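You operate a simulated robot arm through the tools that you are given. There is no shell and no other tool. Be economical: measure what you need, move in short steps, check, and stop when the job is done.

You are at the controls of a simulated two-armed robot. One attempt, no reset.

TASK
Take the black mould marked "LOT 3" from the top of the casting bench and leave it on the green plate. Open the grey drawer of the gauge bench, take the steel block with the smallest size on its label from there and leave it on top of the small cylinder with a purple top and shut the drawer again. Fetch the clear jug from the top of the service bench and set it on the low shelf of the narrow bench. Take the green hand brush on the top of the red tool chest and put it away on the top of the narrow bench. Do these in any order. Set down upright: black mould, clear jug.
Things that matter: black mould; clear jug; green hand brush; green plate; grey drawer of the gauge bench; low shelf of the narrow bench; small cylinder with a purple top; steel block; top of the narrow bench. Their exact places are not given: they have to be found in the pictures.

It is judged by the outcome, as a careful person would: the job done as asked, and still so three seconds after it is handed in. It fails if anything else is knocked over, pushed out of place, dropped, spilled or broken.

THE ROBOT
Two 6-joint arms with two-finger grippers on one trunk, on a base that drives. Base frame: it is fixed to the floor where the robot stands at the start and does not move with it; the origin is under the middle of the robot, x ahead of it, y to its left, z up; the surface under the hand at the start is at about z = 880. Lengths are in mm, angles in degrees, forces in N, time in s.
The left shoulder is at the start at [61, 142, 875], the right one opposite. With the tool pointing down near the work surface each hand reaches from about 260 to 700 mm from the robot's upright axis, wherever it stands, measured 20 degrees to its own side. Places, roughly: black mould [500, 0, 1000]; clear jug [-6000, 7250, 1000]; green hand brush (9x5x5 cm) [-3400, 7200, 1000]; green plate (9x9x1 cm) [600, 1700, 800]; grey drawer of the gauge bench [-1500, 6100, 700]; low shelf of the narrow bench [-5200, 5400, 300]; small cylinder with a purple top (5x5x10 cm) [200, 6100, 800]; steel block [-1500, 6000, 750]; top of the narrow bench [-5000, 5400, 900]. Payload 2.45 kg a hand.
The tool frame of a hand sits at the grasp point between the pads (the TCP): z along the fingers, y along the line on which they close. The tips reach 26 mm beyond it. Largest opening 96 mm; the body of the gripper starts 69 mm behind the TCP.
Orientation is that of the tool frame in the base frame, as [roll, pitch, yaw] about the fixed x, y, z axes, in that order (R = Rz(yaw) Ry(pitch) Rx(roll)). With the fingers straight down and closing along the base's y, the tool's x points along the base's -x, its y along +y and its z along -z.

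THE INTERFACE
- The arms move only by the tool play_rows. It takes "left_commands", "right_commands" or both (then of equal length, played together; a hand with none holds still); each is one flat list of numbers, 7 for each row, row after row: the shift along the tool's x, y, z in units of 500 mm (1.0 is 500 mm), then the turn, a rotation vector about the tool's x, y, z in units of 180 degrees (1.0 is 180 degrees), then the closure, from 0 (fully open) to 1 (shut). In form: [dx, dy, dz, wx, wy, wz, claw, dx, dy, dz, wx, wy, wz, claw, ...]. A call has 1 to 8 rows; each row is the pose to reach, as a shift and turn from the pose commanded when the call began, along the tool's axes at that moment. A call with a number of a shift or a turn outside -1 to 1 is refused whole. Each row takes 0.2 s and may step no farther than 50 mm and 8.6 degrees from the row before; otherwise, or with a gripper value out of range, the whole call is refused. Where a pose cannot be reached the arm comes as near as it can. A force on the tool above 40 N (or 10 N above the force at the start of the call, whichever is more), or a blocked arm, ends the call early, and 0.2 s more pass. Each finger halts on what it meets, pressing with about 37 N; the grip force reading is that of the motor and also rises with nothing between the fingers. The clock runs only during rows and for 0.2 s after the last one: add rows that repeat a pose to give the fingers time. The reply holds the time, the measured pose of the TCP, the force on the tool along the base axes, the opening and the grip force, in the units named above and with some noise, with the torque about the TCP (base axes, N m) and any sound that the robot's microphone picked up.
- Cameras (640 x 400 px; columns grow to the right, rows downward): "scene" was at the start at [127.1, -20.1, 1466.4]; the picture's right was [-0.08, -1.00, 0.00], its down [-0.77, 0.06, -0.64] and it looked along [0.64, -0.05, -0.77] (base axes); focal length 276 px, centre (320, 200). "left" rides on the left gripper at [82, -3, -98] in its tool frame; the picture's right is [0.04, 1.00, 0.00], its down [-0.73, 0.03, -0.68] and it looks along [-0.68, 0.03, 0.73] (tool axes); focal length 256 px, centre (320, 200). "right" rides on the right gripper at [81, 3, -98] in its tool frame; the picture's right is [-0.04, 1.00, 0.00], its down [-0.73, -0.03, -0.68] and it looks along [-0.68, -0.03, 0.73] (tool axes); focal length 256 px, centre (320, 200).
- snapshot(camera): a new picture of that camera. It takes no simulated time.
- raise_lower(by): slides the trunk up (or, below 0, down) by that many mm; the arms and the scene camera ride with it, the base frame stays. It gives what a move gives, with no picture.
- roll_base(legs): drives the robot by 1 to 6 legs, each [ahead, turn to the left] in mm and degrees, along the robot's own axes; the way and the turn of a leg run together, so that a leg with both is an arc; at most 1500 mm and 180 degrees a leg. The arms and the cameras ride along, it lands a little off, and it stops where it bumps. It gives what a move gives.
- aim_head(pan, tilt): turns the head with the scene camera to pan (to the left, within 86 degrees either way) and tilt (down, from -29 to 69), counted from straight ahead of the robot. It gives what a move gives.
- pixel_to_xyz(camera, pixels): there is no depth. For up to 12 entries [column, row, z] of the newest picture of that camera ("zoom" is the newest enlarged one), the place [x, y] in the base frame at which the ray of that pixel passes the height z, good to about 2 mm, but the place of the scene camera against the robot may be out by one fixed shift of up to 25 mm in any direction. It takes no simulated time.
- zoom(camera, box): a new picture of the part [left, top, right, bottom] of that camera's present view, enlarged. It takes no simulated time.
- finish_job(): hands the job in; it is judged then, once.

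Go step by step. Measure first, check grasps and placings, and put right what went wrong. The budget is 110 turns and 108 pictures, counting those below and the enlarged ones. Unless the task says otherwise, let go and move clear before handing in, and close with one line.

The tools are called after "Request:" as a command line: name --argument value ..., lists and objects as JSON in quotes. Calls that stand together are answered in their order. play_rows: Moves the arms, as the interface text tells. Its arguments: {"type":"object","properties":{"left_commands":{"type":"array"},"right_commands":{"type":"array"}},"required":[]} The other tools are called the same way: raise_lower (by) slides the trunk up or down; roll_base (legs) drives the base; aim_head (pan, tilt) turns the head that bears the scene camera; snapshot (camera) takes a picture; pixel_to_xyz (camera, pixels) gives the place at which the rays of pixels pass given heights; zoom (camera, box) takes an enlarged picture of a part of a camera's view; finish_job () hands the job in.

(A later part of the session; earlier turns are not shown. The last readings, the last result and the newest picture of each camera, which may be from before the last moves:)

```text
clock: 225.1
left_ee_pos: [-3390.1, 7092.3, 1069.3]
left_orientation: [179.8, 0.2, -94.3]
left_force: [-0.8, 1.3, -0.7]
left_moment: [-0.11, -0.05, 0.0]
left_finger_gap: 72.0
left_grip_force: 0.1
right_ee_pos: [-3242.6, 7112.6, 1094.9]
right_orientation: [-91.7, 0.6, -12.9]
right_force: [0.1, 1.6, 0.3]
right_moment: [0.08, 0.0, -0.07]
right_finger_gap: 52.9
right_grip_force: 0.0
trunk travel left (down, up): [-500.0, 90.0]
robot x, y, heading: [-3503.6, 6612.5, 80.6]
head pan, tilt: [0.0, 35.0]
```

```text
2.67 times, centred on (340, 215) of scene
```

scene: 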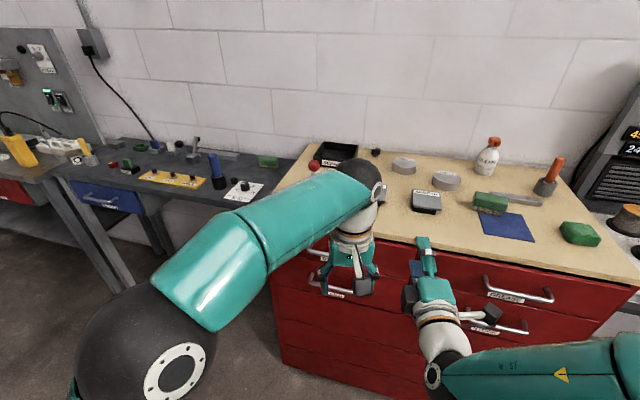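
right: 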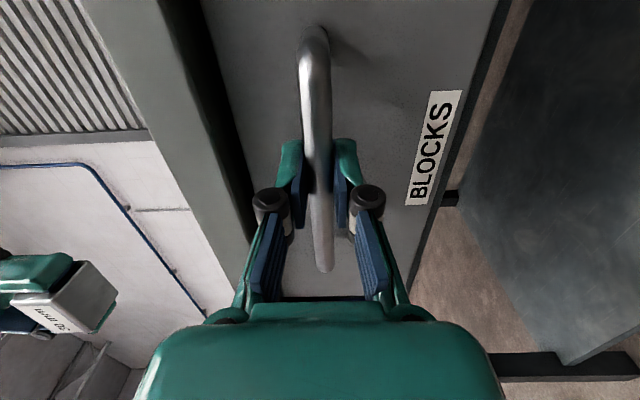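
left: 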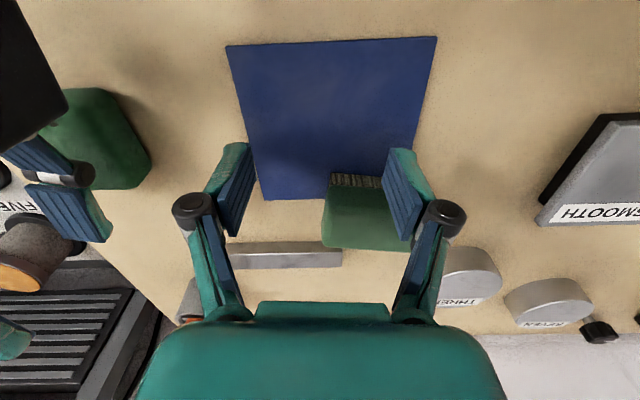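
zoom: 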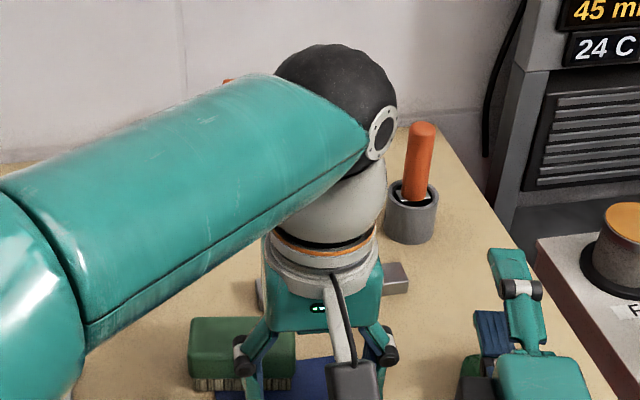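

Request:
pixel_to_xyz --camera "left" --pixels '[[331, 173, 930], [331, 173, 950], [331, 173, 970]]'

Request:
pixel_to_xyz --camera "zoom" --pixels '[[291, 389, 930], [291, 389, 950], [291, 389, 970], [195, 391, 950]]'

Request:
play_rows --left_commands '[0.03, 0.04, 0, 0, 0, 0, 0.25, 0.06, 0.09, 0, 0, 0, 0, 0]'

Request:
snapshot --camera "left"

```text
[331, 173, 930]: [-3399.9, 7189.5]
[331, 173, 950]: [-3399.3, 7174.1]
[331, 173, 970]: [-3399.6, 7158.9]
```

```text
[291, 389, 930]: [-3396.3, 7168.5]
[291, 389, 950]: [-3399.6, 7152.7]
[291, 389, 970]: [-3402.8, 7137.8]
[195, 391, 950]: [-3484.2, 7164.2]
```

```text
clock: 225.7
left_ee_pos: [-3437.0, 7062.0, 1071.8]
left_orientation: [-179.9, 0.4, -94.3]
left_force: [0.2, -0.3, 0.5]
left_moment: [0.01, -0.04, -0.02]
left_finger_gap: 95.9
left_grip_force: 0.1
right_ee_pos: [-3242.9, 7108.3, 1096.6]
right_orientation: [-91.5, 0.6, -12.9]
right_force: [-0.3, -0.4, 0.6]
right_moment: [-0.02, 0.0, -0.03]
right_finger_gap: 52.7
right_grip_force: 0.1
trunk travel left (down, up): [-500.0, 90.0]
robot x, y, heading: [-3502.8, 6609.5, 80.9]
head pan, tilt: [0.0, 35.0]
```

```text
25 pictures are left
```

left: 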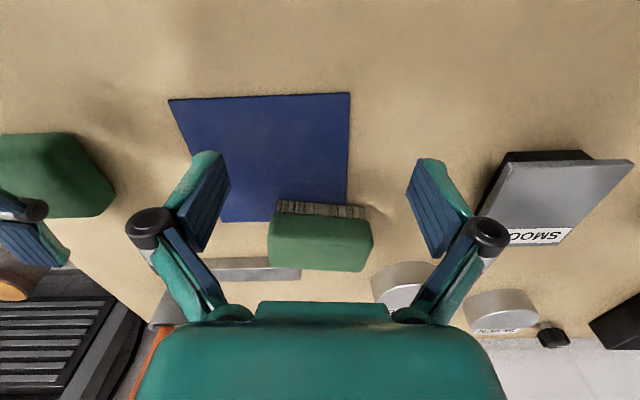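

The brush is fully visible now; comparing with the last view gives its height.

Request:
pixel_to_xyz --camera "left" --pixels '[[279, 200, 930], [279, 200, 950], [279, 200, 970], [268, 268, 970], [367, 272, 970], [275, 215, 970], [373, 220, 970], [320, 243, 970], [320, 243, 990]]'

```text
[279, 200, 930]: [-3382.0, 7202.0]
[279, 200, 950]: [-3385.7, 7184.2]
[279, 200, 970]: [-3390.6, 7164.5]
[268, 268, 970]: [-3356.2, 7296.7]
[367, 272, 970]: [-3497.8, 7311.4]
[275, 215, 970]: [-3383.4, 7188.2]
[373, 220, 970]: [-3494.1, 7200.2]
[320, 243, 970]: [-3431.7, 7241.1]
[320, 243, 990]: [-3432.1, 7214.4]
```

Request:
pixel_to_xyz --camera "left" --pixels '[[169, 100, 930], [349, 93, 930], [169, 100, 990], [349, 93, 990], [268, 268, 1030], [367, 272, 1030], [275, 215, 1030], [373, 220, 1030]]'

```text
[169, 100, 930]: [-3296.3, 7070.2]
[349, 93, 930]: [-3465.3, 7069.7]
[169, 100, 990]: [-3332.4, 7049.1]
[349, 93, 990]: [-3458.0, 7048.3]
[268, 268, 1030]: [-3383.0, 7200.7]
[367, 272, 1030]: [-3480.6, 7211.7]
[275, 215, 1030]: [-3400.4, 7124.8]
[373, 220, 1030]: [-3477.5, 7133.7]
```

The mat lies at z about 1005, so the brush top is near 1050 and its centre about [-3435,7162], long side nearly along x. I rise 50 mm, move over it and turn the hand about its axis to close across the short side.

Request:
play_rows --left_commands '[0, 0, -0.06, 0, 0, 0.046, 0, 0, 0, -0.1, 0, 0, 0.092, 0, -0.07, 0.004, -0.1, 0, 0, 0.138, 0, -0.14, 0.008, -0.1, 0, 0, 0.184, 0, -0.2, 0.011, -0.1, 0, 0, 0.23, 0, -0.2, 0.011, -0.1, 0, 0, 0.276, 0, -0.2, 0.011, -0.1, 0, 0, 0.322, 0, -0.2, 0.011, -0.1, 0, 0, 0.368, 0]'

Request:
play_rows --left_commands '[0, 0, 0, 0, 0, 0.046, 0, 0, 0, 0, 0, 0, 0.092, 0, 0, 0, 0, 0, 0, 0.14, 0.1]'

Request:
snapshot --camera "left"

```text
clock: 227.4
left_ee_pos: [-3434.3, 7160.6, 1121.9]
left_orientation: [179.7, 0.1, -160.7]
left_force: [-0.3, 0.3, -0.1]
left_moment: [0.0, -0.02, -0.05]
left_finger_gap: 95.9
left_grip_force: 0.0
right_ee_pos: [-3242.4, 7109.2, 1096.0]
right_orientation: [-91.5, 0.7, -13.0]
right_force: [0.3, 0.4, -0.3]
right_moment: [0.04, -0.04, -0.01]
right_finger_gap: 52.4
right_grip_force: 0.0
trunk travel left (down, up): [-500.0, 90.0]
robot x, y, heading: [-3502.1, 6607.4, 80.8]
head pan, tilt: [0.0, 35.0]
```

```text
clock: 228.2
left_ee_pos: [-3434.4, 7161.3, 1122.7]
left_orientation: [179.5, -0.1, 174.1]
left_force: [-1.3, -0.7, 0.3]
left_moment: [0.0, 0.01, 0.03]
left_finger_gap: 86.3
left_grip_force: 0.1
right_ee_pos: [-3241.2, 7110.2, 1096.1]
right_orientation: [-91.5, 0.7, -12.9]
right_force: [0.8, 0.2, -0.1]
right_moment: [0.02, 0.0, -0.02]
right_finger_gap: 52.7
right_grip_force: 0.0
trunk travel left (down, up): [-500.0, 90.0]
robot x, y, heading: [-3502.0, 6616.5, 80.7]
head pan, tilt: [0.0, 35.0]
```

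```text
24 pictures are left
```

left: 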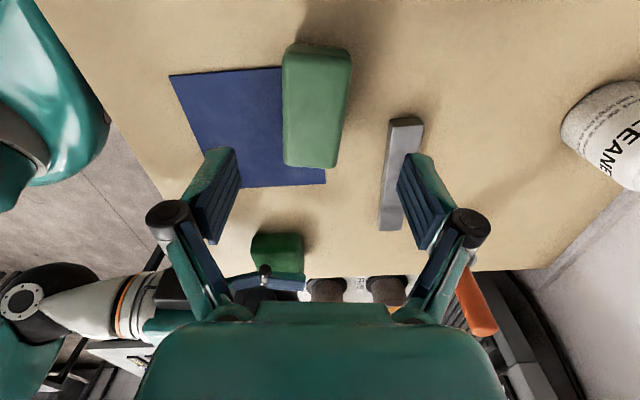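

The brush lies between the fingers' lines (283–352), with a steel bar behind it (385–420). I compute the offsets.

Request:
pixel_to_xyz --camera "left" --pixels '[[317, 45, 1050], [312, 163, 1050], [283, 100, 1045], [348, 105, 1045], [384, 170, 1015], [382, 230, 1015], [390, 120, 1015]]'

```text
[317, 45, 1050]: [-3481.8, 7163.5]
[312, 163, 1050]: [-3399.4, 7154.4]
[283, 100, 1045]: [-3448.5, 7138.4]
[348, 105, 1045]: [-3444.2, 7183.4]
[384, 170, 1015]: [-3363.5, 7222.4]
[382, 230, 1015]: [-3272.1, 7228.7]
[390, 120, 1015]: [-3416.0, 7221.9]
```

Centre is [-3440,7160], and with a 72 mm opening the far finger clears the bar (y 7222). I go down to z 1034 and close.

Request:
play_rows --left_commands '[0.012, -0.003, 0, 0, 0, 0, 0.25, 0.012, -0.003, 0.04, 0, 0, 0, 0.25, 0.012, -0.003, 0.1, 0, 0, 0, 0.25, 0.012, -0.003, 0.15, 0, 0, 0, 0.25, 0.012, -0.003, 0.177, 0, 0, 0, 0.25, 0.012, -0.003, 0.177, 0, 0, 0, 0.7, 0.012, -0.003, 0.177, 0, 0, 0, 1, 0.012, -0.003, 0.177, 0, 0, 0, 1]'

Request:
play_rows --left_commands '[0, 0, -0.05, 0, 0, 0, 1, 0, 0, -0.13, 0, 0, 0, 1, 0, 0, -0.2, 0, 0, 0, 1]'

Request:
snapshot --camera "left"

```text
clock: 230.1
left_ee_pos: [-3440.8, 7162.2, 1034.4]
left_orientation: [179.7, 0.0, 174.3]
left_force: [0.2, -0.7, 2.1]
left_moment: [0.0, 0.03, 0.0]
left_finger_gap: 43.6
left_grip_force: 36.7
right_ee_pos: [-3241.8, 7109.3, 1096.8]
right_orientation: [-91.5, 0.7, -13.0]
right_force: [1.0, -0.2, -0.6]
right_moment: [0.01, -0.03, 0.01]
right_finger_gap: 52.9
right_grip_force: 0.0
trunk travel left (down, up): [-500.0, 90.0]
robot x, y, heading: [-3501.4, 6609.0, 80.9]
head pan, tilt: [0.0, 35.0]
```

```text
clock: 230.8
left_ee_pos: [-3440.2, 7159.9, 1133.1]
left_orientation: [179.6, 0.0, 174.2]
left_force: [1.3, -0.2, -1.0]
left_moment: [0.0, -0.01, 0.02]
left_finger_gap: 43.6
left_grip_force: 37.0
right_ee_pos: [-3242.4, 7110.4, 1096.8]
right_orientation: [-91.5, 0.7, -12.9]
right_force: [0.4, -0.4, -0.7]
right_moment: [-0.02, -0.01, -0.02]
right_finger_gap: 52.8
right_grip_force: 0.0
trunk travel left (down, up): [-500.0, 90.0]
robot x, y, heading: [-3500.3, 6613.4, 80.8]
head pan, tilt: [0.0, 35.0]
```

```text
23 pictures are left
```

left: 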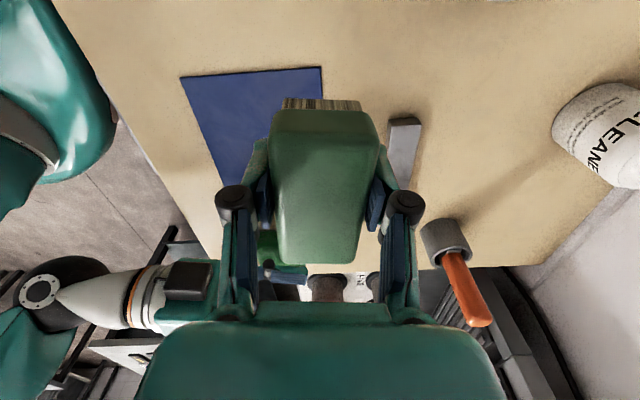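

The brush is held (gap 43.6) and clear. I back away from the chest in an arc and end facing the narrow bench.

Request:
roll_base --legs '[[-250, 0], [-420, 33], [-420, 33], [-420, 33.2], [850, 0]]'

Request:
aim_head --pan 0 --tilt 28

Request:
snapshot --camera "scene"

```text
clock: 234.0
left_ee_pos: [-3643.5, 6694.1, 1139.7]
left_orientation: [179.1, 0.3, -169.3]
left_force: [-0.2, -2.3, 1.4]
left_moment: [0.24, -0.07, -0.01]
left_finger_gap: 43.7
left_grip_force: 36.9
right_ee_pos: [-3440.1, 6700.9, 1102.4]
right_orientation: [-90.9, 0.6, 3.6]
right_force: [0.1, -2.4, 0.7]
right_moment: [-0.08, 0.01, -0.04]
right_finger_gap: 52.7
right_grip_force: 0.1
trunk travel left (down, up): [-500.0, 90.0]
robot x, y, heading: [-3536.7, 6158.9, 94.7]
head pan, tilt: [0.0, 35.0]
stopped in leg 2: the robot was blocked; the commanded pose is now the measured one
```

```text
clock: 234.7
left_ee_pos: [-3641.4, 6705.8, 1131.0]
left_orientation: [179.8, -0.1, -169.4]
left_force: [0.2, 1.3, -1.0]
left_moment: [-0.06, 0.01, -0.02]
left_finger_gap: 43.3
left_grip_force: 37.1
right_ee_pos: [-3437.9, 6712.4, 1095.8]
right_orientation: [-91.7, 0.6, 3.4]
right_force: [0.0, 0.7, -0.8]
right_moment: [0.04, 0.0, -0.03]
right_finger_gap: 52.9
right_grip_force: 0.1
trunk travel left (down, up): [-500.0, 90.0]
robot x, y, heading: [-3539.7, 6159.9, 94.5]
head pan, tilt: [0.0, 28.0]
```

```text
22 pictures are left
```

scene: 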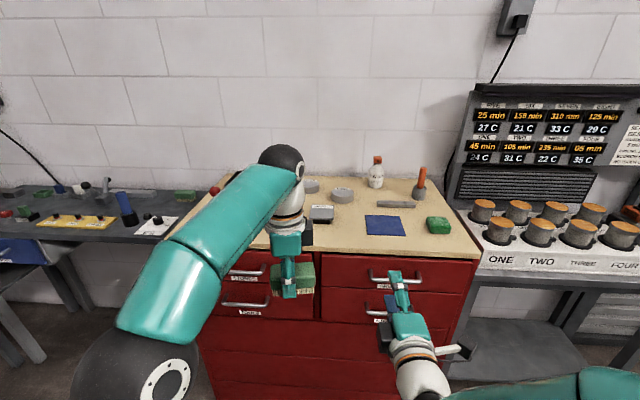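

Only 14° of the arc went through. I reverse straight 560 mm and turn left in small legs.

Request:
roll_base --legs '[[-560, 0], [0, 11], [0, 11], [0, 11], [0, 11]]'

Request:
roll_base --legs '[[0, 11], [0, 11], [0, 11], [0, 8]]'

Request:
snapshot --camera "scene"

```text
clock: 241.1
left_ee_pos: [-3946.8, 5922.8, 1132.3]
left_orientation: [179.8, 0.0, -125.7]
left_force: [-0.6, 0.9, -0.3]
left_moment: [0.0, 0.01, 0.03]
left_finger_gap: 43.1
left_grip_force: 37.2
right_ee_pos: [-3803.9, 6068.8, 1096.5]
right_orientation: [-91.6, 0.7, 47.2]
right_force: [0.4, -0.5, 0.0]
right_moment: [0.01, 0.0, -0.01]
right_finger_gap: 52.7
right_grip_force: 0.1
trunk travel left (down, up): [-500.0, 90.0]
robot x, y, heading: [-3476.2, 5628.2, 138.3]
head pan, tilt: [0.0, 28.0]
```

```text
clock: 244.5
left_ee_pos: [-4026.0, 5538.5, 1132.8]
left_orientation: [179.7, -0.2, -84.4]
left_force: [-0.4, 0.0, -1.1]
left_moment: [0.0, 0.02, -0.02]
left_finger_gap: 43.4
left_grip_force: 37.2
right_ee_pos: [-4013.2, 5742.1, 1096.5]
right_orientation: [-91.5, 0.5, 88.3]
right_force: [-0.6, 0.8, -0.1]
right_moment: [0.01, -0.01, 0.02]
right_finger_gap: 52.9
right_grip_force: 0.0
trunk travel left (down, up): [-500.0, 90.0]
robot x, y, heading: [-3473.6, 5661.4, 179.3]
head pan, tilt: [0.0, 28.0]
```

```text
21 pictures are left
```

scene: 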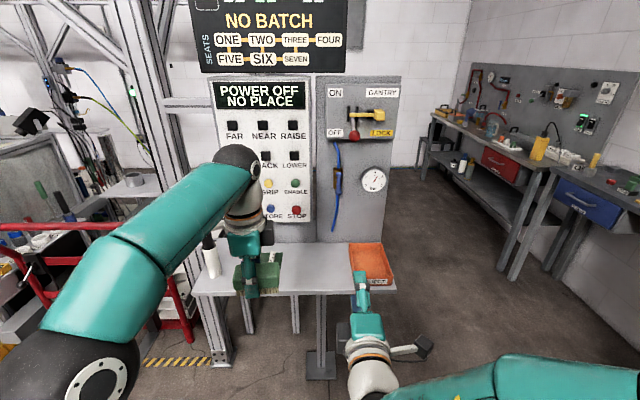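

The 11° legs work. The narrow bench stands ahead (top from (200,290) to (395,290)) with free space in the middle near (310,268). I measure it and enlarge, also the service bench.

Request:
pixel_to_xyz --camera "scene" --pixels '[[220, 364, 0], [320, 376, 0], [297, 332, 0], [249, 332, 0], [395, 290, 900], [205, 294, 900], [300, 293, 850], [300, 245, 900], [320, 265, 900], [513, 278, 0], [462, 150, 900]]'

Request:
zoom --camera "scene" --box '[180, 220, 420, 390]'

Request:
zoom --camera "scene" --box '[410, 70, 640, 220]'

```text
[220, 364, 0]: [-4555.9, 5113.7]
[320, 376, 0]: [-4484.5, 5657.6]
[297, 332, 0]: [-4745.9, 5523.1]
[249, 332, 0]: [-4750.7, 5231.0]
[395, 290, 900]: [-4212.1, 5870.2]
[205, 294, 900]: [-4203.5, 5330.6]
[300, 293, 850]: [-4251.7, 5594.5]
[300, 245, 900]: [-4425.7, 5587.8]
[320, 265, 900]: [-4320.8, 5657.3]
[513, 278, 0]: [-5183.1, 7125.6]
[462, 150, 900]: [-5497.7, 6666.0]
```

```text
2.35 times, centred on (300, 305) of scene
```

zoom: 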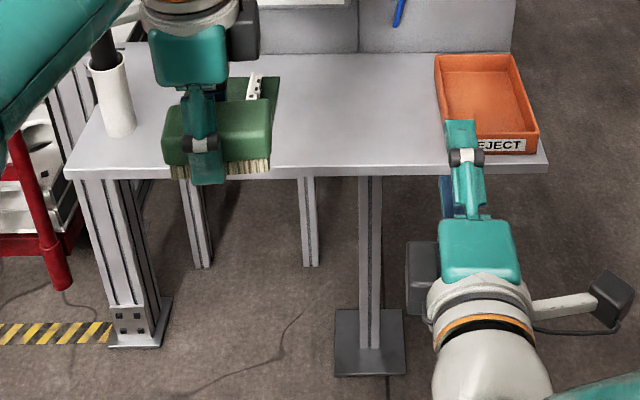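

```text
2.67 times, centred on (525, 145) of scene
```

zoom: 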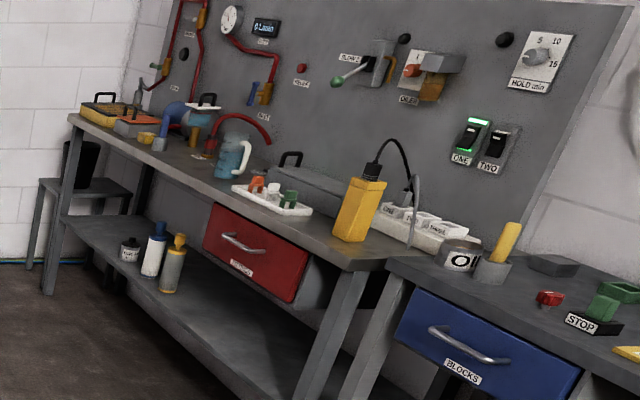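

This table has no low shelf and is only about 600 high, so the narrow bench must be behind its panel near [-5000,5400]. I drive round through the passage at y about 6440 and look left at it and right at the jug.

Request:
roll_base --legs '[[0, -11], [0, -11], [0, -11], [0, -11], [1100, 0]]'

Request:
roll_base --legs '[[0, 11], [0, 11], [0, 11], [0, 11], [800, 0]]'

Request:
aim_head --pan 75 --tilt 28

Request:
snapshot --camera "scene"

Request:
aim_head --pan -40 --tilt 28

Request:
snapshot --camera "scene"

```text
clock: 253.3
left_ee_pos: [-4731.0, 6715.6, 1133.4]
left_orientation: [179.7, 0.0, -128.3]
left_force: [0.1, 0.2, -0.6]
left_moment: [-0.02, 0.02, -0.01]
left_finger_gap: 43.5
left_grip_force: 37.2
right_ee_pos: [-4581.7, 6855.1, 1096.8]
right_orientation: [-91.6, 0.6, 44.6]
right_force: [0.8, 0.6, 0.8]
right_moment: [-0.02, 0.02, 0.01]
right_finger_gap: 52.9
right_grip_force: 0.0
trunk travel left (down, up): [-500.0, 90.0]
robot x, y, heading: [-4245.1, 6424.0, 135.8]
head pan, tilt: [0.0, 28.0]
```

```text
clock: 260.9
left_ee_pos: [-5603.3, 6311.1, 1133.3]
left_orientation: [179.7, -0.1, -84.6]
left_force: [1.3, -0.5, -0.5]
left_moment: [-0.02, 0.01, 0.0]
left_finger_gap: 43.2
left_grip_force: 37.0
right_ee_pos: [-5591.3, 6513.8, 1096.8]
right_orientation: [-91.6, 0.6, 88.1]
right_force: [0.4, 0.3, 0.2]
right_moment: [0.01, 0.01, -0.02]
right_finger_gap: 52.9
right_grip_force: 0.1
trunk travel left (down, up): [-500.0, 90.0]
robot x, y, heading: [-5051.9, 6435.5, 179.3]
head pan, tilt: [0.0, 28.0]
```

```text
clock: 262.3
left_ee_pos: [-5602.4, 6311.8, 1135.0]
left_orientation: [179.6, -0.1, -84.6]
left_force: [0.3, -0.3, -0.3]
left_moment: [0.01, 0.01, 0.0]
left_finger_gap: 43.4
left_grip_force: 36.6
right_ee_pos: [-5591.2, 6514.8, 1097.5]
right_orientation: [-91.6, 0.7, 88.2]
right_force: [0.1, 0.6, 1.4]
right_moment: [-0.03, -0.04, -0.02]
right_finger_gap: 52.9
right_grip_force: 0.2
trunk travel left (down, up): [-500.0, 90.0]
robot x, y, heading: [-5047.5, 6435.2, 179.4]
head pan, tilt: [75.0, 28.0]
```

```text
18 pictures are left
```

scene: 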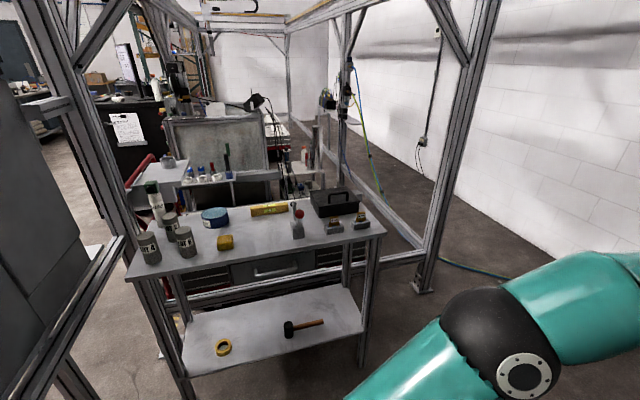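

```text
clock: 264.3
left_ee_pos: [-5602.7, 6311.7, 1134.5]
left_orientation: [179.6, -0.1, -84.6]
left_force: [-0.4, 0.3, -1.4]
left_moment: [-0.02, -0.05, 0.01]
left_finger_gap: 43.1
left_grip_force: 37.0
right_ee_pos: [-5591.5, 6515.4, 1097.4]
right_orientation: [-91.6, 0.5, 88.2]
right_force: [-0.3, 0.5, 0.2]
right_moment: [0.04, -0.01, -0.03]
right_finger_gap: 52.7
right_grip_force: 0.0
trunk travel left (down, up): [-500.0, 90.0]
robot x, y, heading: [-5049.4, 6437.8, 179.2]
head pan, tilt: [-40.0, 28.0]
```

```text
17 pictures are left
```

scene: 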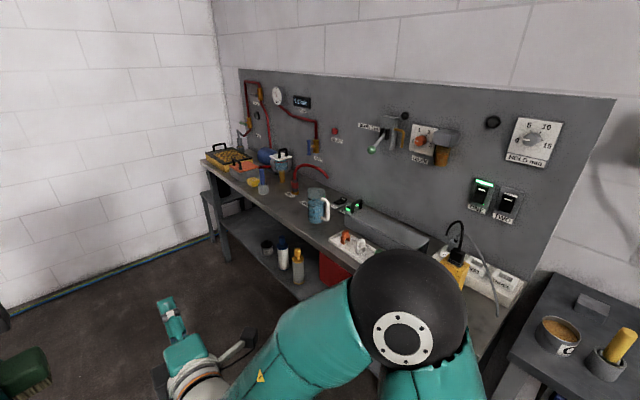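

The narrow bench, with top and low shelf, stands at the left with its front at y about 5715 (x -5607..-4801), and the jug is at (317,207) on the service bench. I locate the jug, turn the right hand so it closes sideways, and drive to face the jug.

Request:
pixel_to_xyz --camera "scene" --pixels '[[316, 221, 900], [316, 190, 1050], [330, 207, 980], [308, 221, 900], [324, 221, 900], [350, 268, 900], [210, 168, 900]]'

Request:
zoom --camera "scene" --box '[270, 160, 370, 240]'

Request:
play_rows --right_commands '[0, 0, 0, 0, 0, -0.046, 0, 0, 0, 0, 0, 0, -0.092, 0, 0, 0, 0, 0, 0, -0.138, 0, 0, 0, 0, 0, 0, -0.184, 0, 0, 0, 0, 0, 0, -0.23, 0, 0, 0, 0, 0, 0, -0.276, 0, 0, 0, 0, 0, 0, -0.322, 0, 0, 0, 0, 0, 0, -0.368, 0]'

Request:
play_rows --right_commands '[0, 0, 0, 0, 0, -0.045, 0, 0, 0, 0, 0, 0, -0.09, 0, 0, 0, 0, 0, 0, -0.132, 0]'

Request:
roll_base --legs '[[750, 0], [0, -11], [0, -11], [0, -11], [0, -11]]'

Request:
roll_base --legs '[[0, -11], [0, -11], [0, -11], [0, -11]]'

Request:
aim_head --pan 0 --tilt 35

Request:
snapshot --camera "scene"

Request:
snapshot --camera "right"

```text
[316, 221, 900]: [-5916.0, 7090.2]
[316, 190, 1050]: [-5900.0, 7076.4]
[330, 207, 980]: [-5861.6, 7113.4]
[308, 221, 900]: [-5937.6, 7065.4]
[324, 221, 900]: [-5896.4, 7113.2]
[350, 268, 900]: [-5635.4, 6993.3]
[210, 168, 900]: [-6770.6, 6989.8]
```

```text
5.00 times, centred on (320, 200) of scene
```

zoom: 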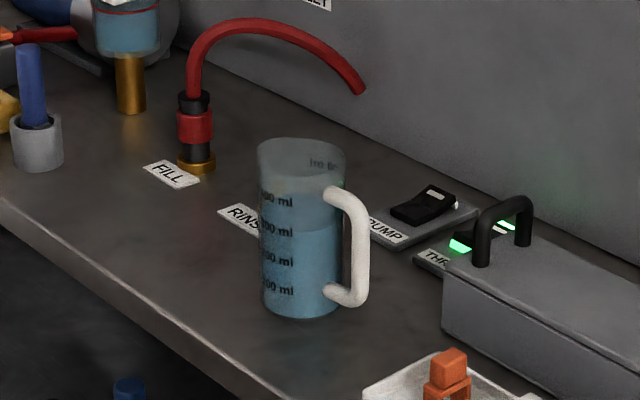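

```text
clock: 266.1
left_ee_pos: [-5603.2, 6312.5, 1134.7]
left_orientation: [179.7, -0.1, -84.5]
left_force: [0.4, -0.4, -0.7]
left_moment: [0.0, 0.03, -0.01]
left_finger_gap: 43.3
left_grip_force: 37.2
right_ee_pos: [-5590.3, 6515.5, 1097.9]
right_orientation: [-93.8, -65.8, 91.8]
right_force: [-0.3, 0.1, -1.0]
right_moment: [-0.02, 0.03, 0.0]
right_finger_gap: 96.0
right_grip_force: 0.1
trunk travel left (down, up): [-500.0, 90.0]
robot x, y, heading: [-5049.6, 6438.9, 179.4]
head pan, tilt: [-40.0, 28.0]
```

```text
clock: 266.9
left_ee_pos: [-5602.7, 6312.0, 1134.8]
left_orientation: [179.7, -0.2, -84.6]
left_force: [0.6, 0.7, -0.6]
left_moment: [0.0, -0.02, 0.0]
left_finger_gap: 43.4
left_grip_force: 37.2
right_ee_pos: [-5590.8, 6515.4, 1096.8]
right_orientation: [-163.2, -88.3, 161.5]
right_force: [0.6, -0.2, -0.2]
right_moment: [0.02, 0.01, -0.02]
right_finger_gap: 95.9
right_grip_force: 0.1
trunk travel left (down, up): [-500.0, 90.0]
robot x, y, heading: [-5048.4, 6436.9, 179.4]
head pan, tilt: [-40.0, 28.0]
```

```text
clock: 274.2
left_ee_pos: [-6287.1, 6748.4, 1134.6]
left_orientation: [179.7, -0.1, -129.1]
left_force: [0.1, -0.3, -1.0]
left_moment: [0.01, -0.01, 0.0]
left_finger_gap: 43.0
left_grip_force: 37.5
right_ee_pos: [-6134.4, 6885.1, 1098.8]
right_orientation: [-158.3, -88.3, 112.0]
right_force: [0.3, 0.9, 0.8]
right_moment: [-0.01, -0.01, -0.02]
right_finger_gap: 96.1
right_grip_force: 0.1
trunk travel left (down, up): [-500.0, 90.0]
robot x, y, heading: [-5830.1, 6426.2, 134.6]
head pan, tilt: [-40.0, 28.0]
```

```text
clock: 277.8
left_ee_pos: [-5933.5, 6976.9, 1133.8]
left_orientation: [179.6, 0.0, -173.2]
left_force: [0.4, 0.1, -1.2]
left_moment: [0.0, -0.02, 0.02]
left_finger_gap: 43.3
left_grip_force: 36.9
right_ee_pos: [-5729.5, 6969.4, 1098.1]
right_orientation: [-158.5, -88.3, 68.1]
right_force: [0.0, 0.0, 0.8]
right_moment: [0.03, 0.01, 0.01]
right_finger_gap: 96.0
right_grip_force: 0.1
trunk travel left (down, up): [-500.0, 90.0]
robot x, y, heading: [-5863.1, 6426.5, 91.0]
head pan, tilt: [-40.0, 28.0]
```

```text
clock: 278.8
left_ee_pos: [-5933.5, 6976.6, 1136.6]
left_orientation: [179.6, 0.0, -173.2]
left_force: [0.0, -0.4, -0.1]
left_moment: [-0.04, 0.01, 0.01]
left_finger_gap: 43.5
left_grip_force: 37.1
right_ee_pos: [-5730.0, 6969.1, 1099.0]
right_orientation: [-157.7, -88.3, 67.3]
right_force: [-1.0, 0.1, 0.5]
right_moment: [0.02, 0.0, 0.0]
right_finger_gap: 95.9
right_grip_force: 0.0
trunk travel left (down, up): [-500.0, 90.0]
robot x, y, heading: [-5860.3, 6429.1, 90.9]
head pan, tilt: [0.0, 35.0]
```

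```text
15 pictures are left
```

scene: 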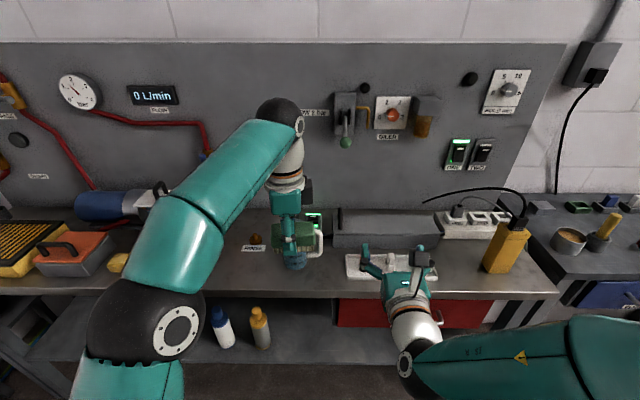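

```text
14 pictures are left
```

right: 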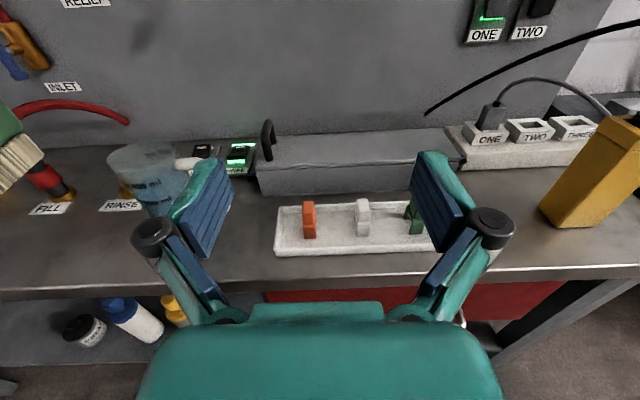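

The jug is at (295,245), partly behind the brush, its handle pointing back-right, so a forward grasp with fingers left and right is free. I move the left hand aside, drive 100 mm forward and bring the right hand in front of the jug for a close look.

Request:
play_rows --left_commands '[0.09, 0, 0, 0, 0, 0, 1, 0.18, -0.002, 0, 0, 0, 0, 1, 0.27, -0.003, 0, 0, 0, 0, 1, 0.34, -0.004, 0, 0, 0, 0, 1]'

Request:
roll_base --legs '[[100, 0]]'

Request:
play_rows --right_commands '[-0.02, -0.08, -0.028, 0, 0, 0, 0, -0.04, -0.16, -0.056, 0, 0, 0, 0, -0.06, -0.24, -0.084, 0, 0, 0, 0, -0.08, -0.32, -0.112, 0, 0, 0, 0, -0.1, -0.4, -0.14, 0, 0, 0, 0]'

Request:
snapshot --camera "right"

Request:
zoom --camera "scene" --box '[220, 170, 420, 300]'

```text
clock: 279.8
left_ee_pos: [-6102.7, 6954.3, 1135.6]
left_orientation: [179.7, -0.1, -173.1]
left_force: [-0.1, 0.0, -0.5]
left_moment: [0.02, 0.04, 0.01]
left_finger_gap: 43.5
left_grip_force: 36.7
right_ee_pos: [-5730.2, 6970.1, 1099.8]
right_orientation: [-158.2, -88.3, 67.6]
right_force: [-1.0, 0.2, 0.0]
right_moment: [0.02, 0.02, 0.01]
right_finger_gap: 95.9
right_grip_force: 0.0
trunk travel left (down, up): [-500.0, 90.0]
robot x, y, heading: [-5866.0, 6427.3, 91.0]
head pan, tilt: [0.0, 35.0]
```

```text
clock: 281.0
left_ee_pos: [-6105.2, 7056.1, 1134.9]
left_orientation: [179.8, -0.2, -173.2]
left_force: [0.2, 0.4, -1.0]
left_moment: [-0.06, 0.01, -0.02]
left_finger_gap: 43.5
left_grip_force: 36.9
right_ee_pos: [-5731.0, 7071.5, 1098.2]
right_orientation: [-159.1, -88.2, 68.7]
right_force: [-0.6, 0.1, 0.2]
right_moment: [0.03, 0.02, -0.02]
right_finger_gap: 96.0
right_grip_force: 0.1
trunk travel left (down, up): [-500.0, 90.0]
robot x, y, heading: [-5866.6, 6526.7, 91.1]
head pan, tilt: [0.0, 35.0]
```

```text
clock: 282.4
left_ee_pos: [-6103.0, 7054.2, 1137.2]
left_orientation: [179.7, 0.0, -173.1]
left_force: [-0.2, 1.2, -0.6]
left_moment: [0.02, -0.01, -0.01]
left_finger_gap: 43.5
left_grip_force: 36.7
right_ee_pos: [-5885.8, 7023.1, 1073.6]
right_orientation: [-103.8, -85.9, 7.5]
right_force: [-0.6, 0.2, -0.5]
right_moment: [0.01, 0.02, -0.01]
right_finger_gap: 95.7
right_grip_force: 0.0
trunk travel left (down, up): [-500.0, 90.0]
robot x, y, heading: [-5867.5, 6528.6, 91.0]
head pan, tilt: [0.0, 35.0]
stopped in row 5 (right hand): the arm was blocked; the commanded pose is now the measured one
```

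```text
13 pictures are left
```

right: 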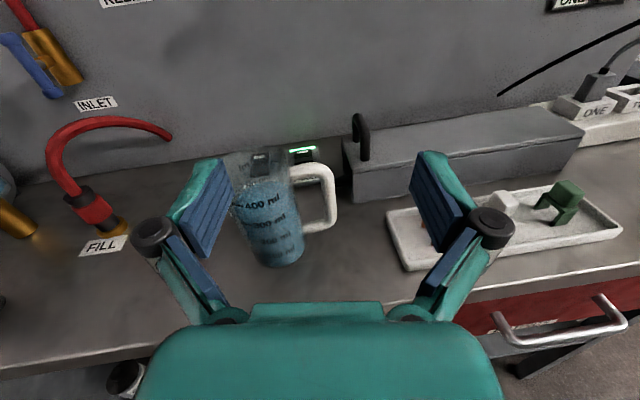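

```text
3.08 times, centred on (320, 235) of scene
```

zoom: 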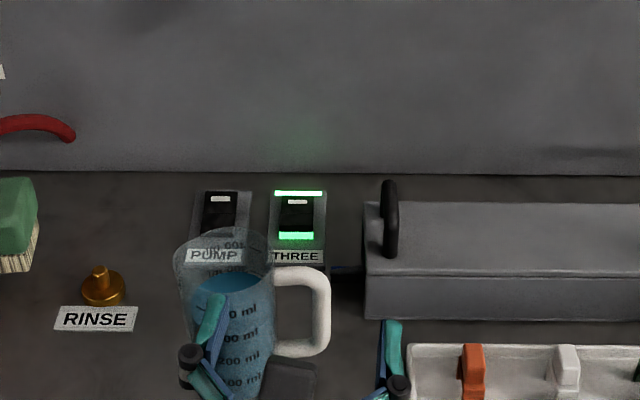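

The arm stopped by itself at [-5886,7023,1074]; nothing is touched. The jug's handle points to the right (+x), its strap at (331,198) right view and (322,310) in the enlarged scene, so I will grip the strap. I compute its place.

Request:
pixel_to_xyz --camera "right" --pixels '[[331, 198, 940], [331, 198, 960], [331, 198, 980], [280, 266, 900], [320, 168, 1000], [315, 228, 940], [313, 198, 960], [338, 198, 960]]'

Request:
pixel_to_xyz --camera "zoom" --pixels '[[322, 310, 940], [322, 310, 960], [322, 310, 980], [300, 349, 940], [300, 275, 1000], [222, 400, 900]]'

```text
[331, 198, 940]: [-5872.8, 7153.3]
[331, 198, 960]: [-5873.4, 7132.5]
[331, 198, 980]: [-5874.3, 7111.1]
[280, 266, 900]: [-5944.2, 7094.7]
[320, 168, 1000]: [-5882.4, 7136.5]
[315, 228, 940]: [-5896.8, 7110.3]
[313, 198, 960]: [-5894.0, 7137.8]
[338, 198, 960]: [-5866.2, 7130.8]
```

```text
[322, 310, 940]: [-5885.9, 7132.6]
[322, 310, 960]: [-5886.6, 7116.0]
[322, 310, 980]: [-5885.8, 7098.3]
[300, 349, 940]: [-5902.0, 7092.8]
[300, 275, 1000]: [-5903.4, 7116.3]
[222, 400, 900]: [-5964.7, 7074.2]
```

The strap is centred at [-5873,7134], z 918–1002, 26 mm from the body, which suits a narrowed gripper. I lower in front of it with a 32 mm opening and stop just short to check.

Request:
play_rows --right_commands '[-0.06, 0.006, 0, 0, 0, -0.011, 0.667, -0.13, 0.012, 0, 0, 0, -0.0227, 0.667, -0.2036, 0.0168, 0.0, 0, 0, -0.0227, 0.667, -0.2036, 0.0168, 0.06, 0, 0, -0.0227, 0.667, -0.2036, 0.0168, 0.125, 0, 0, -0.0227, 0.667]'

Request:
snapshot --camera "right"

```text
clock: 283.6
left_ee_pos: [-6103.4, 7054.3, 1134.4]
left_orientation: [179.7, -0.1, -173.3]
left_force: [0.3, 0.3, -1.9]
left_moment: [0.05, 0.03, -0.01]
left_finger_gap: 43.3
left_grip_force: 36.9
right_ee_pos: [-5883.9, 7081.1, 968.6]
right_orientation: [166.8, -89.1, 97.7]
right_force: [0.0, -0.4, -0.2]
right_moment: [-0.04, 0.0, 0.0]
right_finger_gap: 32.1
right_grip_force: 0.2
trunk travel left (down, up): [-500.0, 90.0]
robot x, y, heading: [-5866.4, 6528.9, 90.9]
head pan, tilt: [0.0, 35.0]
```

```text
11 pictures are left
```

right: 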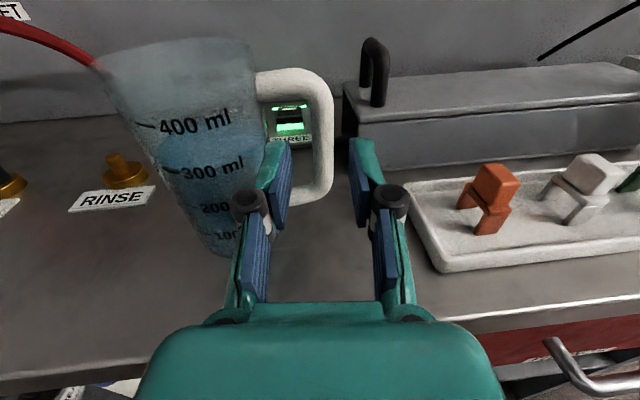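

The strap (305–333) is exactly between the fingers, one finger inside the loop. I insert, close and lift a little.

Request:
play_rows --right_commands '[0, 0, 0.05, 0, 0, 0, 0.667, 0, 0, 0.096, 0, 0, 0, 0.667, 0, 0, 0.096, 0, 0, 0, 1, 0, 0, 0.096, 0, 0, 0, 1, 0, 0, 0.096, 0, 0, 0, 1, 0.02, 0, 0.096, 0, 0, 0, 1, 0.06, 0, 0.096, 0, 0, 0, 1, 0.12, 0, 0.096, 0, 0, 0, 1]'

Request:
snapshot --camera "right"

```text
clock: 285.4
left_ee_pos: [-6103.3, 7053.5, 1137.4]
left_orientation: [179.7, -0.2, -173.3]
left_force: [-0.8, 0.4, -0.4]
left_moment: [0.0, 0.03, 0.02]
left_finger_gap: 43.5
left_grip_force: 37.0
right_ee_pos: [-5876.9, 7131.4, 1030.0]
right_orientation: [167.0, -88.9, 97.2]
right_force: [-0.1, 0.2, -1.9]
right_moment: [-0.05, -0.14, -0.01]
right_finger_gap: 13.7
right_grip_force: 37.4
trunk travel left (down, up): [-500.0, 90.0]
robot x, y, heading: [-5864.3, 6529.7, 91.1]
head pan, tilt: [0.0, 35.0]
```

```text
10 pictures are left
```

right: 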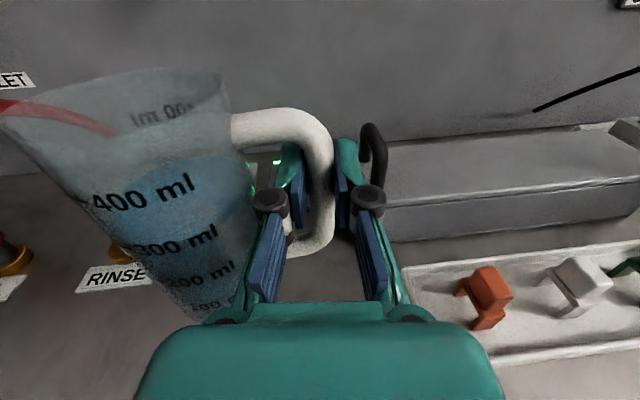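

The jug hangs level and safe in the right hand (strap gap 13.7). I back away, turn east, drive 690 mm and turn to face the narrow bench.

Request:
roll_base --legs '[[-190, 0], [0, -11.3], [0, -11.3], [0, -11.3], [0, -11.3]]'

Request:
roll_base --legs '[[0, -11.3], [0, -11.3], [0, -11.3], [0, -11.3], [690, 0]]'

Request:
roll_base --legs '[[0, -11.3], [0, -11.3], [0, -11.3], [0, -11.3]]'

Request:
roll_base --legs '[[0, -11.3], [0, -11.3], [0, -11.3], [0, -11.3]]'

Request:
aim_head --pan 0 --tilt 42

Request:
snapshot --camera "scene"

```text
clock: 290.1
left_ee_pos: [-5657.2, 6876.2, 1136.3]
left_orientation: [179.7, -0.1, 141.9]
left_force: [-0.2, 0.4, -0.5]
left_moment: [-0.03, 0.05, 0.01]
left_finger_gap: 43.4
left_grip_force: 36.8
right_ee_pos: [-5444.2, 6771.3, 1028.3]
right_orientation: [167.8, -89.0, 51.3]
right_force: [0.1, -0.2, -3.7]
right_moment: [-0.14, -0.07, 0.0]
right_finger_gap: 13.6
right_grip_force: 36.7
trunk travel left (down, up): [-500.0, 90.0]
robot x, y, heading: [-5887.5, 6360.9, 46.1]
head pan, tilt: [0.0, 35.0]
```

```text
clock: 297.2
left_ee_pos: [-4677.8, 6583.2, 1136.7]
left_orientation: [179.8, -0.1, 97.6]
left_force: [0.8, 0.7, -0.5]
left_moment: [0.03, 0.03, -0.01]
left_finger_gap: 43.5
left_grip_force: 37.2
right_ee_pos: [-4597.0, 6357.0, 1028.7]
right_orientation: [168.7, -88.9, 6.0]
right_force: [0.4, 0.4, -3.2]
right_moment: [-0.15, 0.01, 0.02]
right_finger_gap: 13.6
right_grip_force: 36.9
trunk travel left (down, up): [-500.0, 90.0]
robot x, y, heading: [-5202.2, 6383.6, 1.4]
head pan, tilt: [0.0, 35.0]
```

```text
clock: 300.8
left_ee_pos: [-4691.7, 6154.0, 1137.1]
left_orientation: [179.8, -0.1, 52.5]
left_force: [1.6, 0.3, -0.5]
left_moment: [0.0, 0.01, 0.01]
left_finger_gap: 43.6
left_grip_force: 37.1
right_ee_pos: [-4795.3, 5937.4, 1028.5]
right_orientation: [168.5, -88.9, -38.6]
right_force: [0.0, 0.3, -3.2]
right_moment: [-0.12, 0.15, 0.0]
right_finger_gap: 13.7
right_grip_force: 37.1
trunk travel left (down, up): [-500.0, 90.0]
robot x, y, heading: [-5178.9, 6409.4, -43.3]
head pan, tilt: [0.0, 35.0]
```

```text
clock: 304.4
left_ee_pos: [-5021.8, 5883.4, 1137.1]
left_orientation: [179.8, -0.2, 6.9]
left_force: [-0.3, -0.3, -1.9]
left_moment: [0.02, -0.08, -0.02]
left_finger_gap: 43.3
left_grip_force: 37.3
right_ee_pos: [-5247.4, 5805.1, 1029.3]
right_orientation: [168.9, -88.9, -84.6]
right_force: [-0.6, 0.6, -2.9]
right_moment: [0.03, 0.13, 0.0]
right_finger_gap: 13.5
right_grip_force: 36.9
trunk travel left (down, up): [-500.0, 90.0]
robot x, y, heading: [-5139.1, 6410.3, -88.1]
head pan, tilt: [0.0, 35.0]
```

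```text
clock: 305.1
left_ee_pos: [-5019.7, 5884.5, 1137.5]
left_orientation: [179.8, -0.1, 7.1]
left_force: [0.4, 0.0, -1.7]
left_moment: [0.0, 0.07, -0.04]
left_finger_gap: 43.3
left_grip_force: 37.2
right_ee_pos: [-5245.7, 5805.6, 1032.3]
right_orientation: [167.4, -89.0, -83.1]
right_force: [0.5, 0.3, -2.8]
right_moment: [0.04, 0.16, -0.05]
right_finger_gap: 13.6
right_grip_force: 36.6
trunk travel left (down, up): [-500.0, 90.0]
robot x, y, heading: [-5139.1, 6414.1, -88.3]
head pan, tilt: [0.0, 42.0]
```

```text
9 pictures are left
```

scene: 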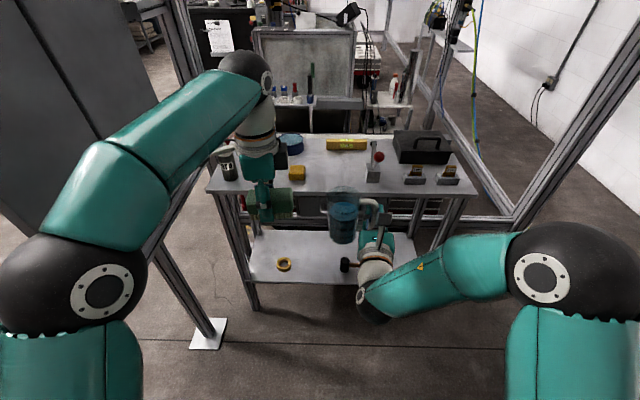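

All is well: the robot faces the narrow bench, jug and brush held. I measure shelf, its items (tape (284,264), hammer head (346,264)) and the top, and lower the trunk with the hands still in front of the bench.

Request:
pixel_to_xyz --camera "scene" --pixels '[[284, 270, 300], [344, 268, 300], [258, 284, 300], [310, 284, 300], [258, 240, 300], [212, 192, 900], [475, 197, 900], [297, 178, 900], [373, 182, 900], [335, 190, 900], [346, 150, 900], [320, 160, 900]]'

Request:
raise_lower --by -490

Request:
snapshot --camera "right"

Request:
snapshot --camera "scene"

```text
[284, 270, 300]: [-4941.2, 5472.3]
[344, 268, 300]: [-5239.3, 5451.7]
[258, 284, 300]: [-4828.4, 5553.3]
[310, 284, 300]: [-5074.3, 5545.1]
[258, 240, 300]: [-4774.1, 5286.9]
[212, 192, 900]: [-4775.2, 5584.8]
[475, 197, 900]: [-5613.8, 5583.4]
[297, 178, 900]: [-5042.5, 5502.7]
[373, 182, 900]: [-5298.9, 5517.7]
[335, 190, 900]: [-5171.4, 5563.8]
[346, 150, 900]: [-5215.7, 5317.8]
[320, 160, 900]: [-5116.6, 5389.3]
```

```text
refused: -490 is not a number from -400 to 400
```

```text
8 pictures are left
```

right: 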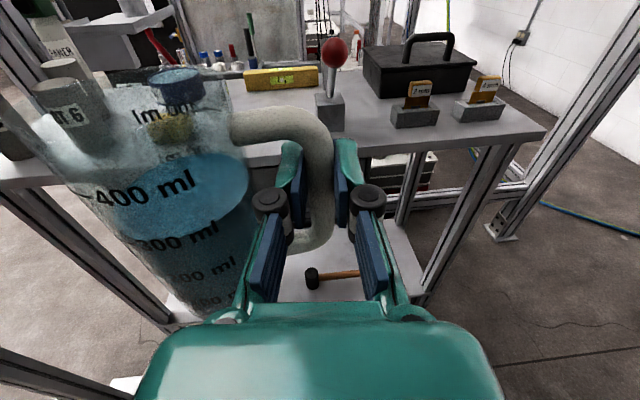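

```text
7 pictures are left
```

scene: 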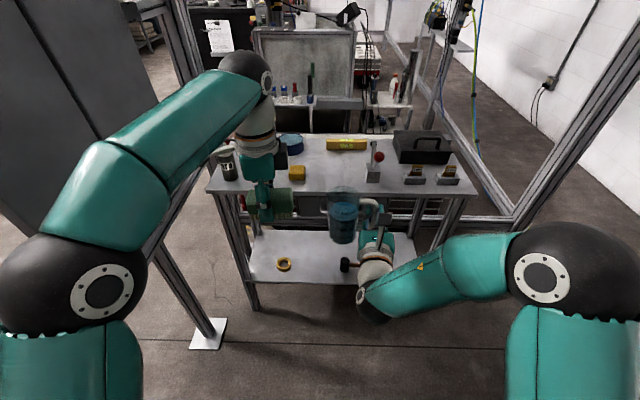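

Top front is at y about 5584 and the shelf spans y 5287–5550 with a free gap at x about -5080 between tape and hammer. I draw the left hand back, lower the trunk in two steps, drive in and bring the jug low over the free spot.

Request:
play_rows --left_commands '[0.011, -0.09, 0, 0, 0, 0, 1, 0.022, -0.18, 0, 0, 0, 0, 1, 0.033, -0.27, 0, 0, 0, 0, 1, 0.0446, -0.357, 0, 0, 0, 0, 1]'

Request:
raise_lower --by -400

Request:
raise_lower --by -95

Request:
roll_base --legs '[[340, 0]]'

Request:
play_rows --right_commands '[-0.065, -0.047, 0, 0, 0, 0, 1, -0.13, -0.094, 0, 0, 0, 0, 1, -0.195, -0.14, 0, 0, 0, 0, 1, -0.26, -0.187, 0, 0, 0, 0, 1]'

Request:
snapshot --camera "right"

Request:
snapshot --camera "scene"

```text
clock: 306.1
left_ee_pos: [-5019.9, 6066.4, 1137.1]
left_orientation: [179.8, -0.1, 6.9]
left_force: [-0.6, 0.5, -1.3]
left_moment: [-0.03, 0.02, 0.04]
left_finger_gap: 43.0
left_grip_force: 37.3
right_ee_pos: [-5248.1, 5806.3, 1031.1]
right_orientation: [168.5, -89.1, -84.3]
right_force: [-0.4, 0.0, -3.0]
right_moment: [0.04, 0.16, 0.02]
right_finger_gap: 13.6
right_grip_force: 37.3
trunk travel left (down, up): [-500.0, 90.0]
robot x, y, heading: [-5136.7, 6413.6, -88.4]
head pan, tilt: [0.0, 42.0]
```

```text
clock: 309.9
left_ee_pos: [-5019.6, 6064.7, 737.4]
left_orientation: [179.6, -0.1, 6.9]
left_force: [-0.4, 0.3, -1.2]
left_moment: [0.04, 0.0, 0.03]
left_finger_gap: 43.6
left_grip_force: 37.5
right_ee_pos: [-5247.6, 5806.2, 630.5]
right_orientation: [169.2, -88.9, -84.8]
right_force: [-0.9, 1.0, -3.6]
right_moment: [0.03, 0.16, 0.0]
right_finger_gap: 13.6
right_grip_force: 36.9
trunk travel left (down, up): [-100.0, 490.0]
robot x, y, heading: [-5137.2, 6410.8, -88.2]
head pan, tilt: [0.0, 42.0]
```

```text
clock: 311.2
left_ee_pos: [-5020.0, 6065.1, 642.4]
left_orientation: [179.7, -0.1, 6.9]
left_force: [-1.4, -0.5, -0.8]
left_moment: [0.02, 0.0, 0.03]
left_finger_gap: 43.4
left_grip_force: 37.3
right_ee_pos: [-5247.7, 5805.5, 537.4]
right_orientation: [169.1, -88.9, -84.7]
right_force: [0.4, 0.1, -2.4]
right_moment: [0.03, 0.18, -0.03]
right_finger_gap: 13.8
right_grip_force: 37.2
trunk travel left (down, up): [-5.0, 585.0]
robot x, y, heading: [-5137.5, 6409.3, -88.4]
head pan, tilt: [0.0, 42.0]
```

```text
clock: 313.5
left_ee_pos: [-5009.1, 5727.4, 643.0]
left_orientation: [179.8, -0.1, 7.2]
left_force: [0.4, -1.3, -1.2]
left_moment: [-0.04, 0.0, 0.0]
left_finger_gap: 43.3
left_grip_force: 36.7
right_ee_pos: [-5236.9, 5467.6, 535.6]
right_orientation: [169.2, -88.9, -84.7]
right_force: [-0.5, -0.1, -2.4]
right_moment: [0.02, 0.16, 0.0]
right_finger_gap: 13.7
right_grip_force: 36.7
trunk travel left (down, up): [-5.0, 585.0]
robot x, y, heading: [-5128.8, 6071.9, -88.1]
head pan, tilt: [0.0, 42.0]
```

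```text
clock: 314.5
left_ee_pos: [-5009.5, 5726.6, 642.3]
left_orientation: [179.7, -0.1, 7.0]
left_force: [0.7, 0.7, -0.9]
left_moment: [0.02, -0.02, 0.0]
left_finger_gap: 43.4
left_grip_force: 36.6
right_ee_pos: [-5143.0, 5460.1, 406.9]
right_orientation: [169.1, -89.0, -84.7]
right_force: [-0.1, -0.8, -2.4]
right_moment: [0.03, 0.12, -0.01]
right_finger_gap: 14.0
right_grip_force: 36.6
trunk travel left (down, up): [-5.0, 585.0]
robot x, y, heading: [-5127.0, 6072.5, -88.0]
head pan, tilt: [0.0, 42.0]
```

```text
6 pictures are left
```

right: 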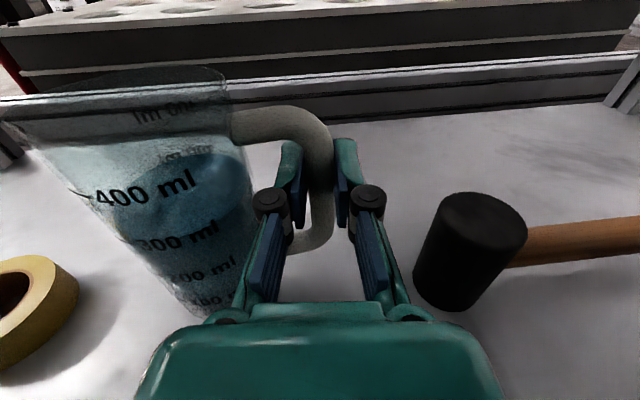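

```text
5 pictures are left
```

scene: 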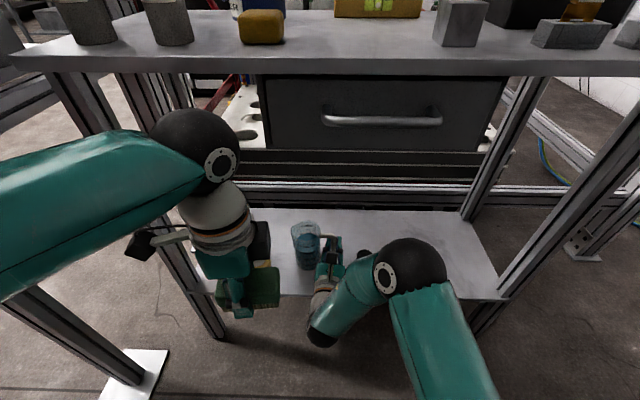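

The jug hangs over the free shelf spot between tape and hammer. I lower until contact, then open to 32 mm, withdraw straight back and look.

Request:
play_rows --right_commands '[-0.018, 0, 0, 0, 0, 0, 1, -0.036, 0, 0, 0, 0, 0, 1, -0.054, 0, 0, 0, 0, 0, 1, -0.072, 0, 0, 0, 0, 0, 1, -0.09, 0, 0, 0, 0, 0, 1, -0.108, 0, 0, 0, 0, 0, 1, -0.126, 0, 0, 0, 0, 0, 1, -0.144, 0, 0, 0, 0, 0, 1]'

Request:
snapshot --camera "right"

```text
clock: 315.8
left_ee_pos: [-5009.0, 5727.1, 644.3]
left_orientation: [179.6, -0.1, 6.9]
left_force: [1.3, 1.5, -0.6]
left_moment: [-0.03, -0.02, 0.0]
left_finger_gap: 43.4
left_grip_force: 37.3
right_ee_pos: [-5143.2, 5458.8, 369.8]
right_orientation: [-25.2, -89.2, 109.2]
right_force: [5.6, -1.6, 16.8]
right_moment: [-0.2, -1.09, -0.06]
right_finger_gap: 14.2
right_grip_force: 36.8
trunk travel left (down, up): [-5.0, 585.0]
robot x, y, heading: [-5127.9, 6074.4, -88.1]
head pan, tilt: [0.0, 42.0]
stopped in row 6 (right hand): the force on the tool passed its limit at 42 N (the readings are from after the stop); the commanded pose is now the measured one
```

```text
4 pictures are left
5 turns are left
```

right: 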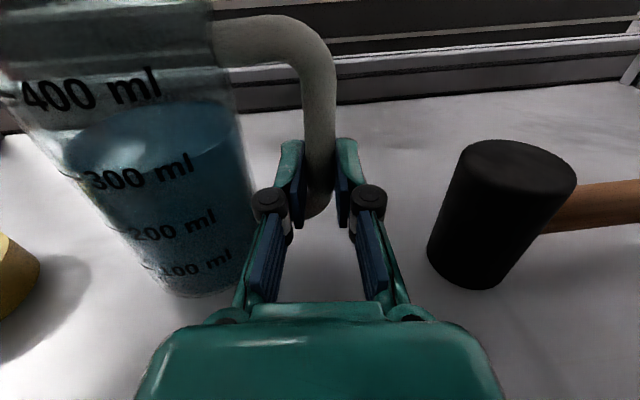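

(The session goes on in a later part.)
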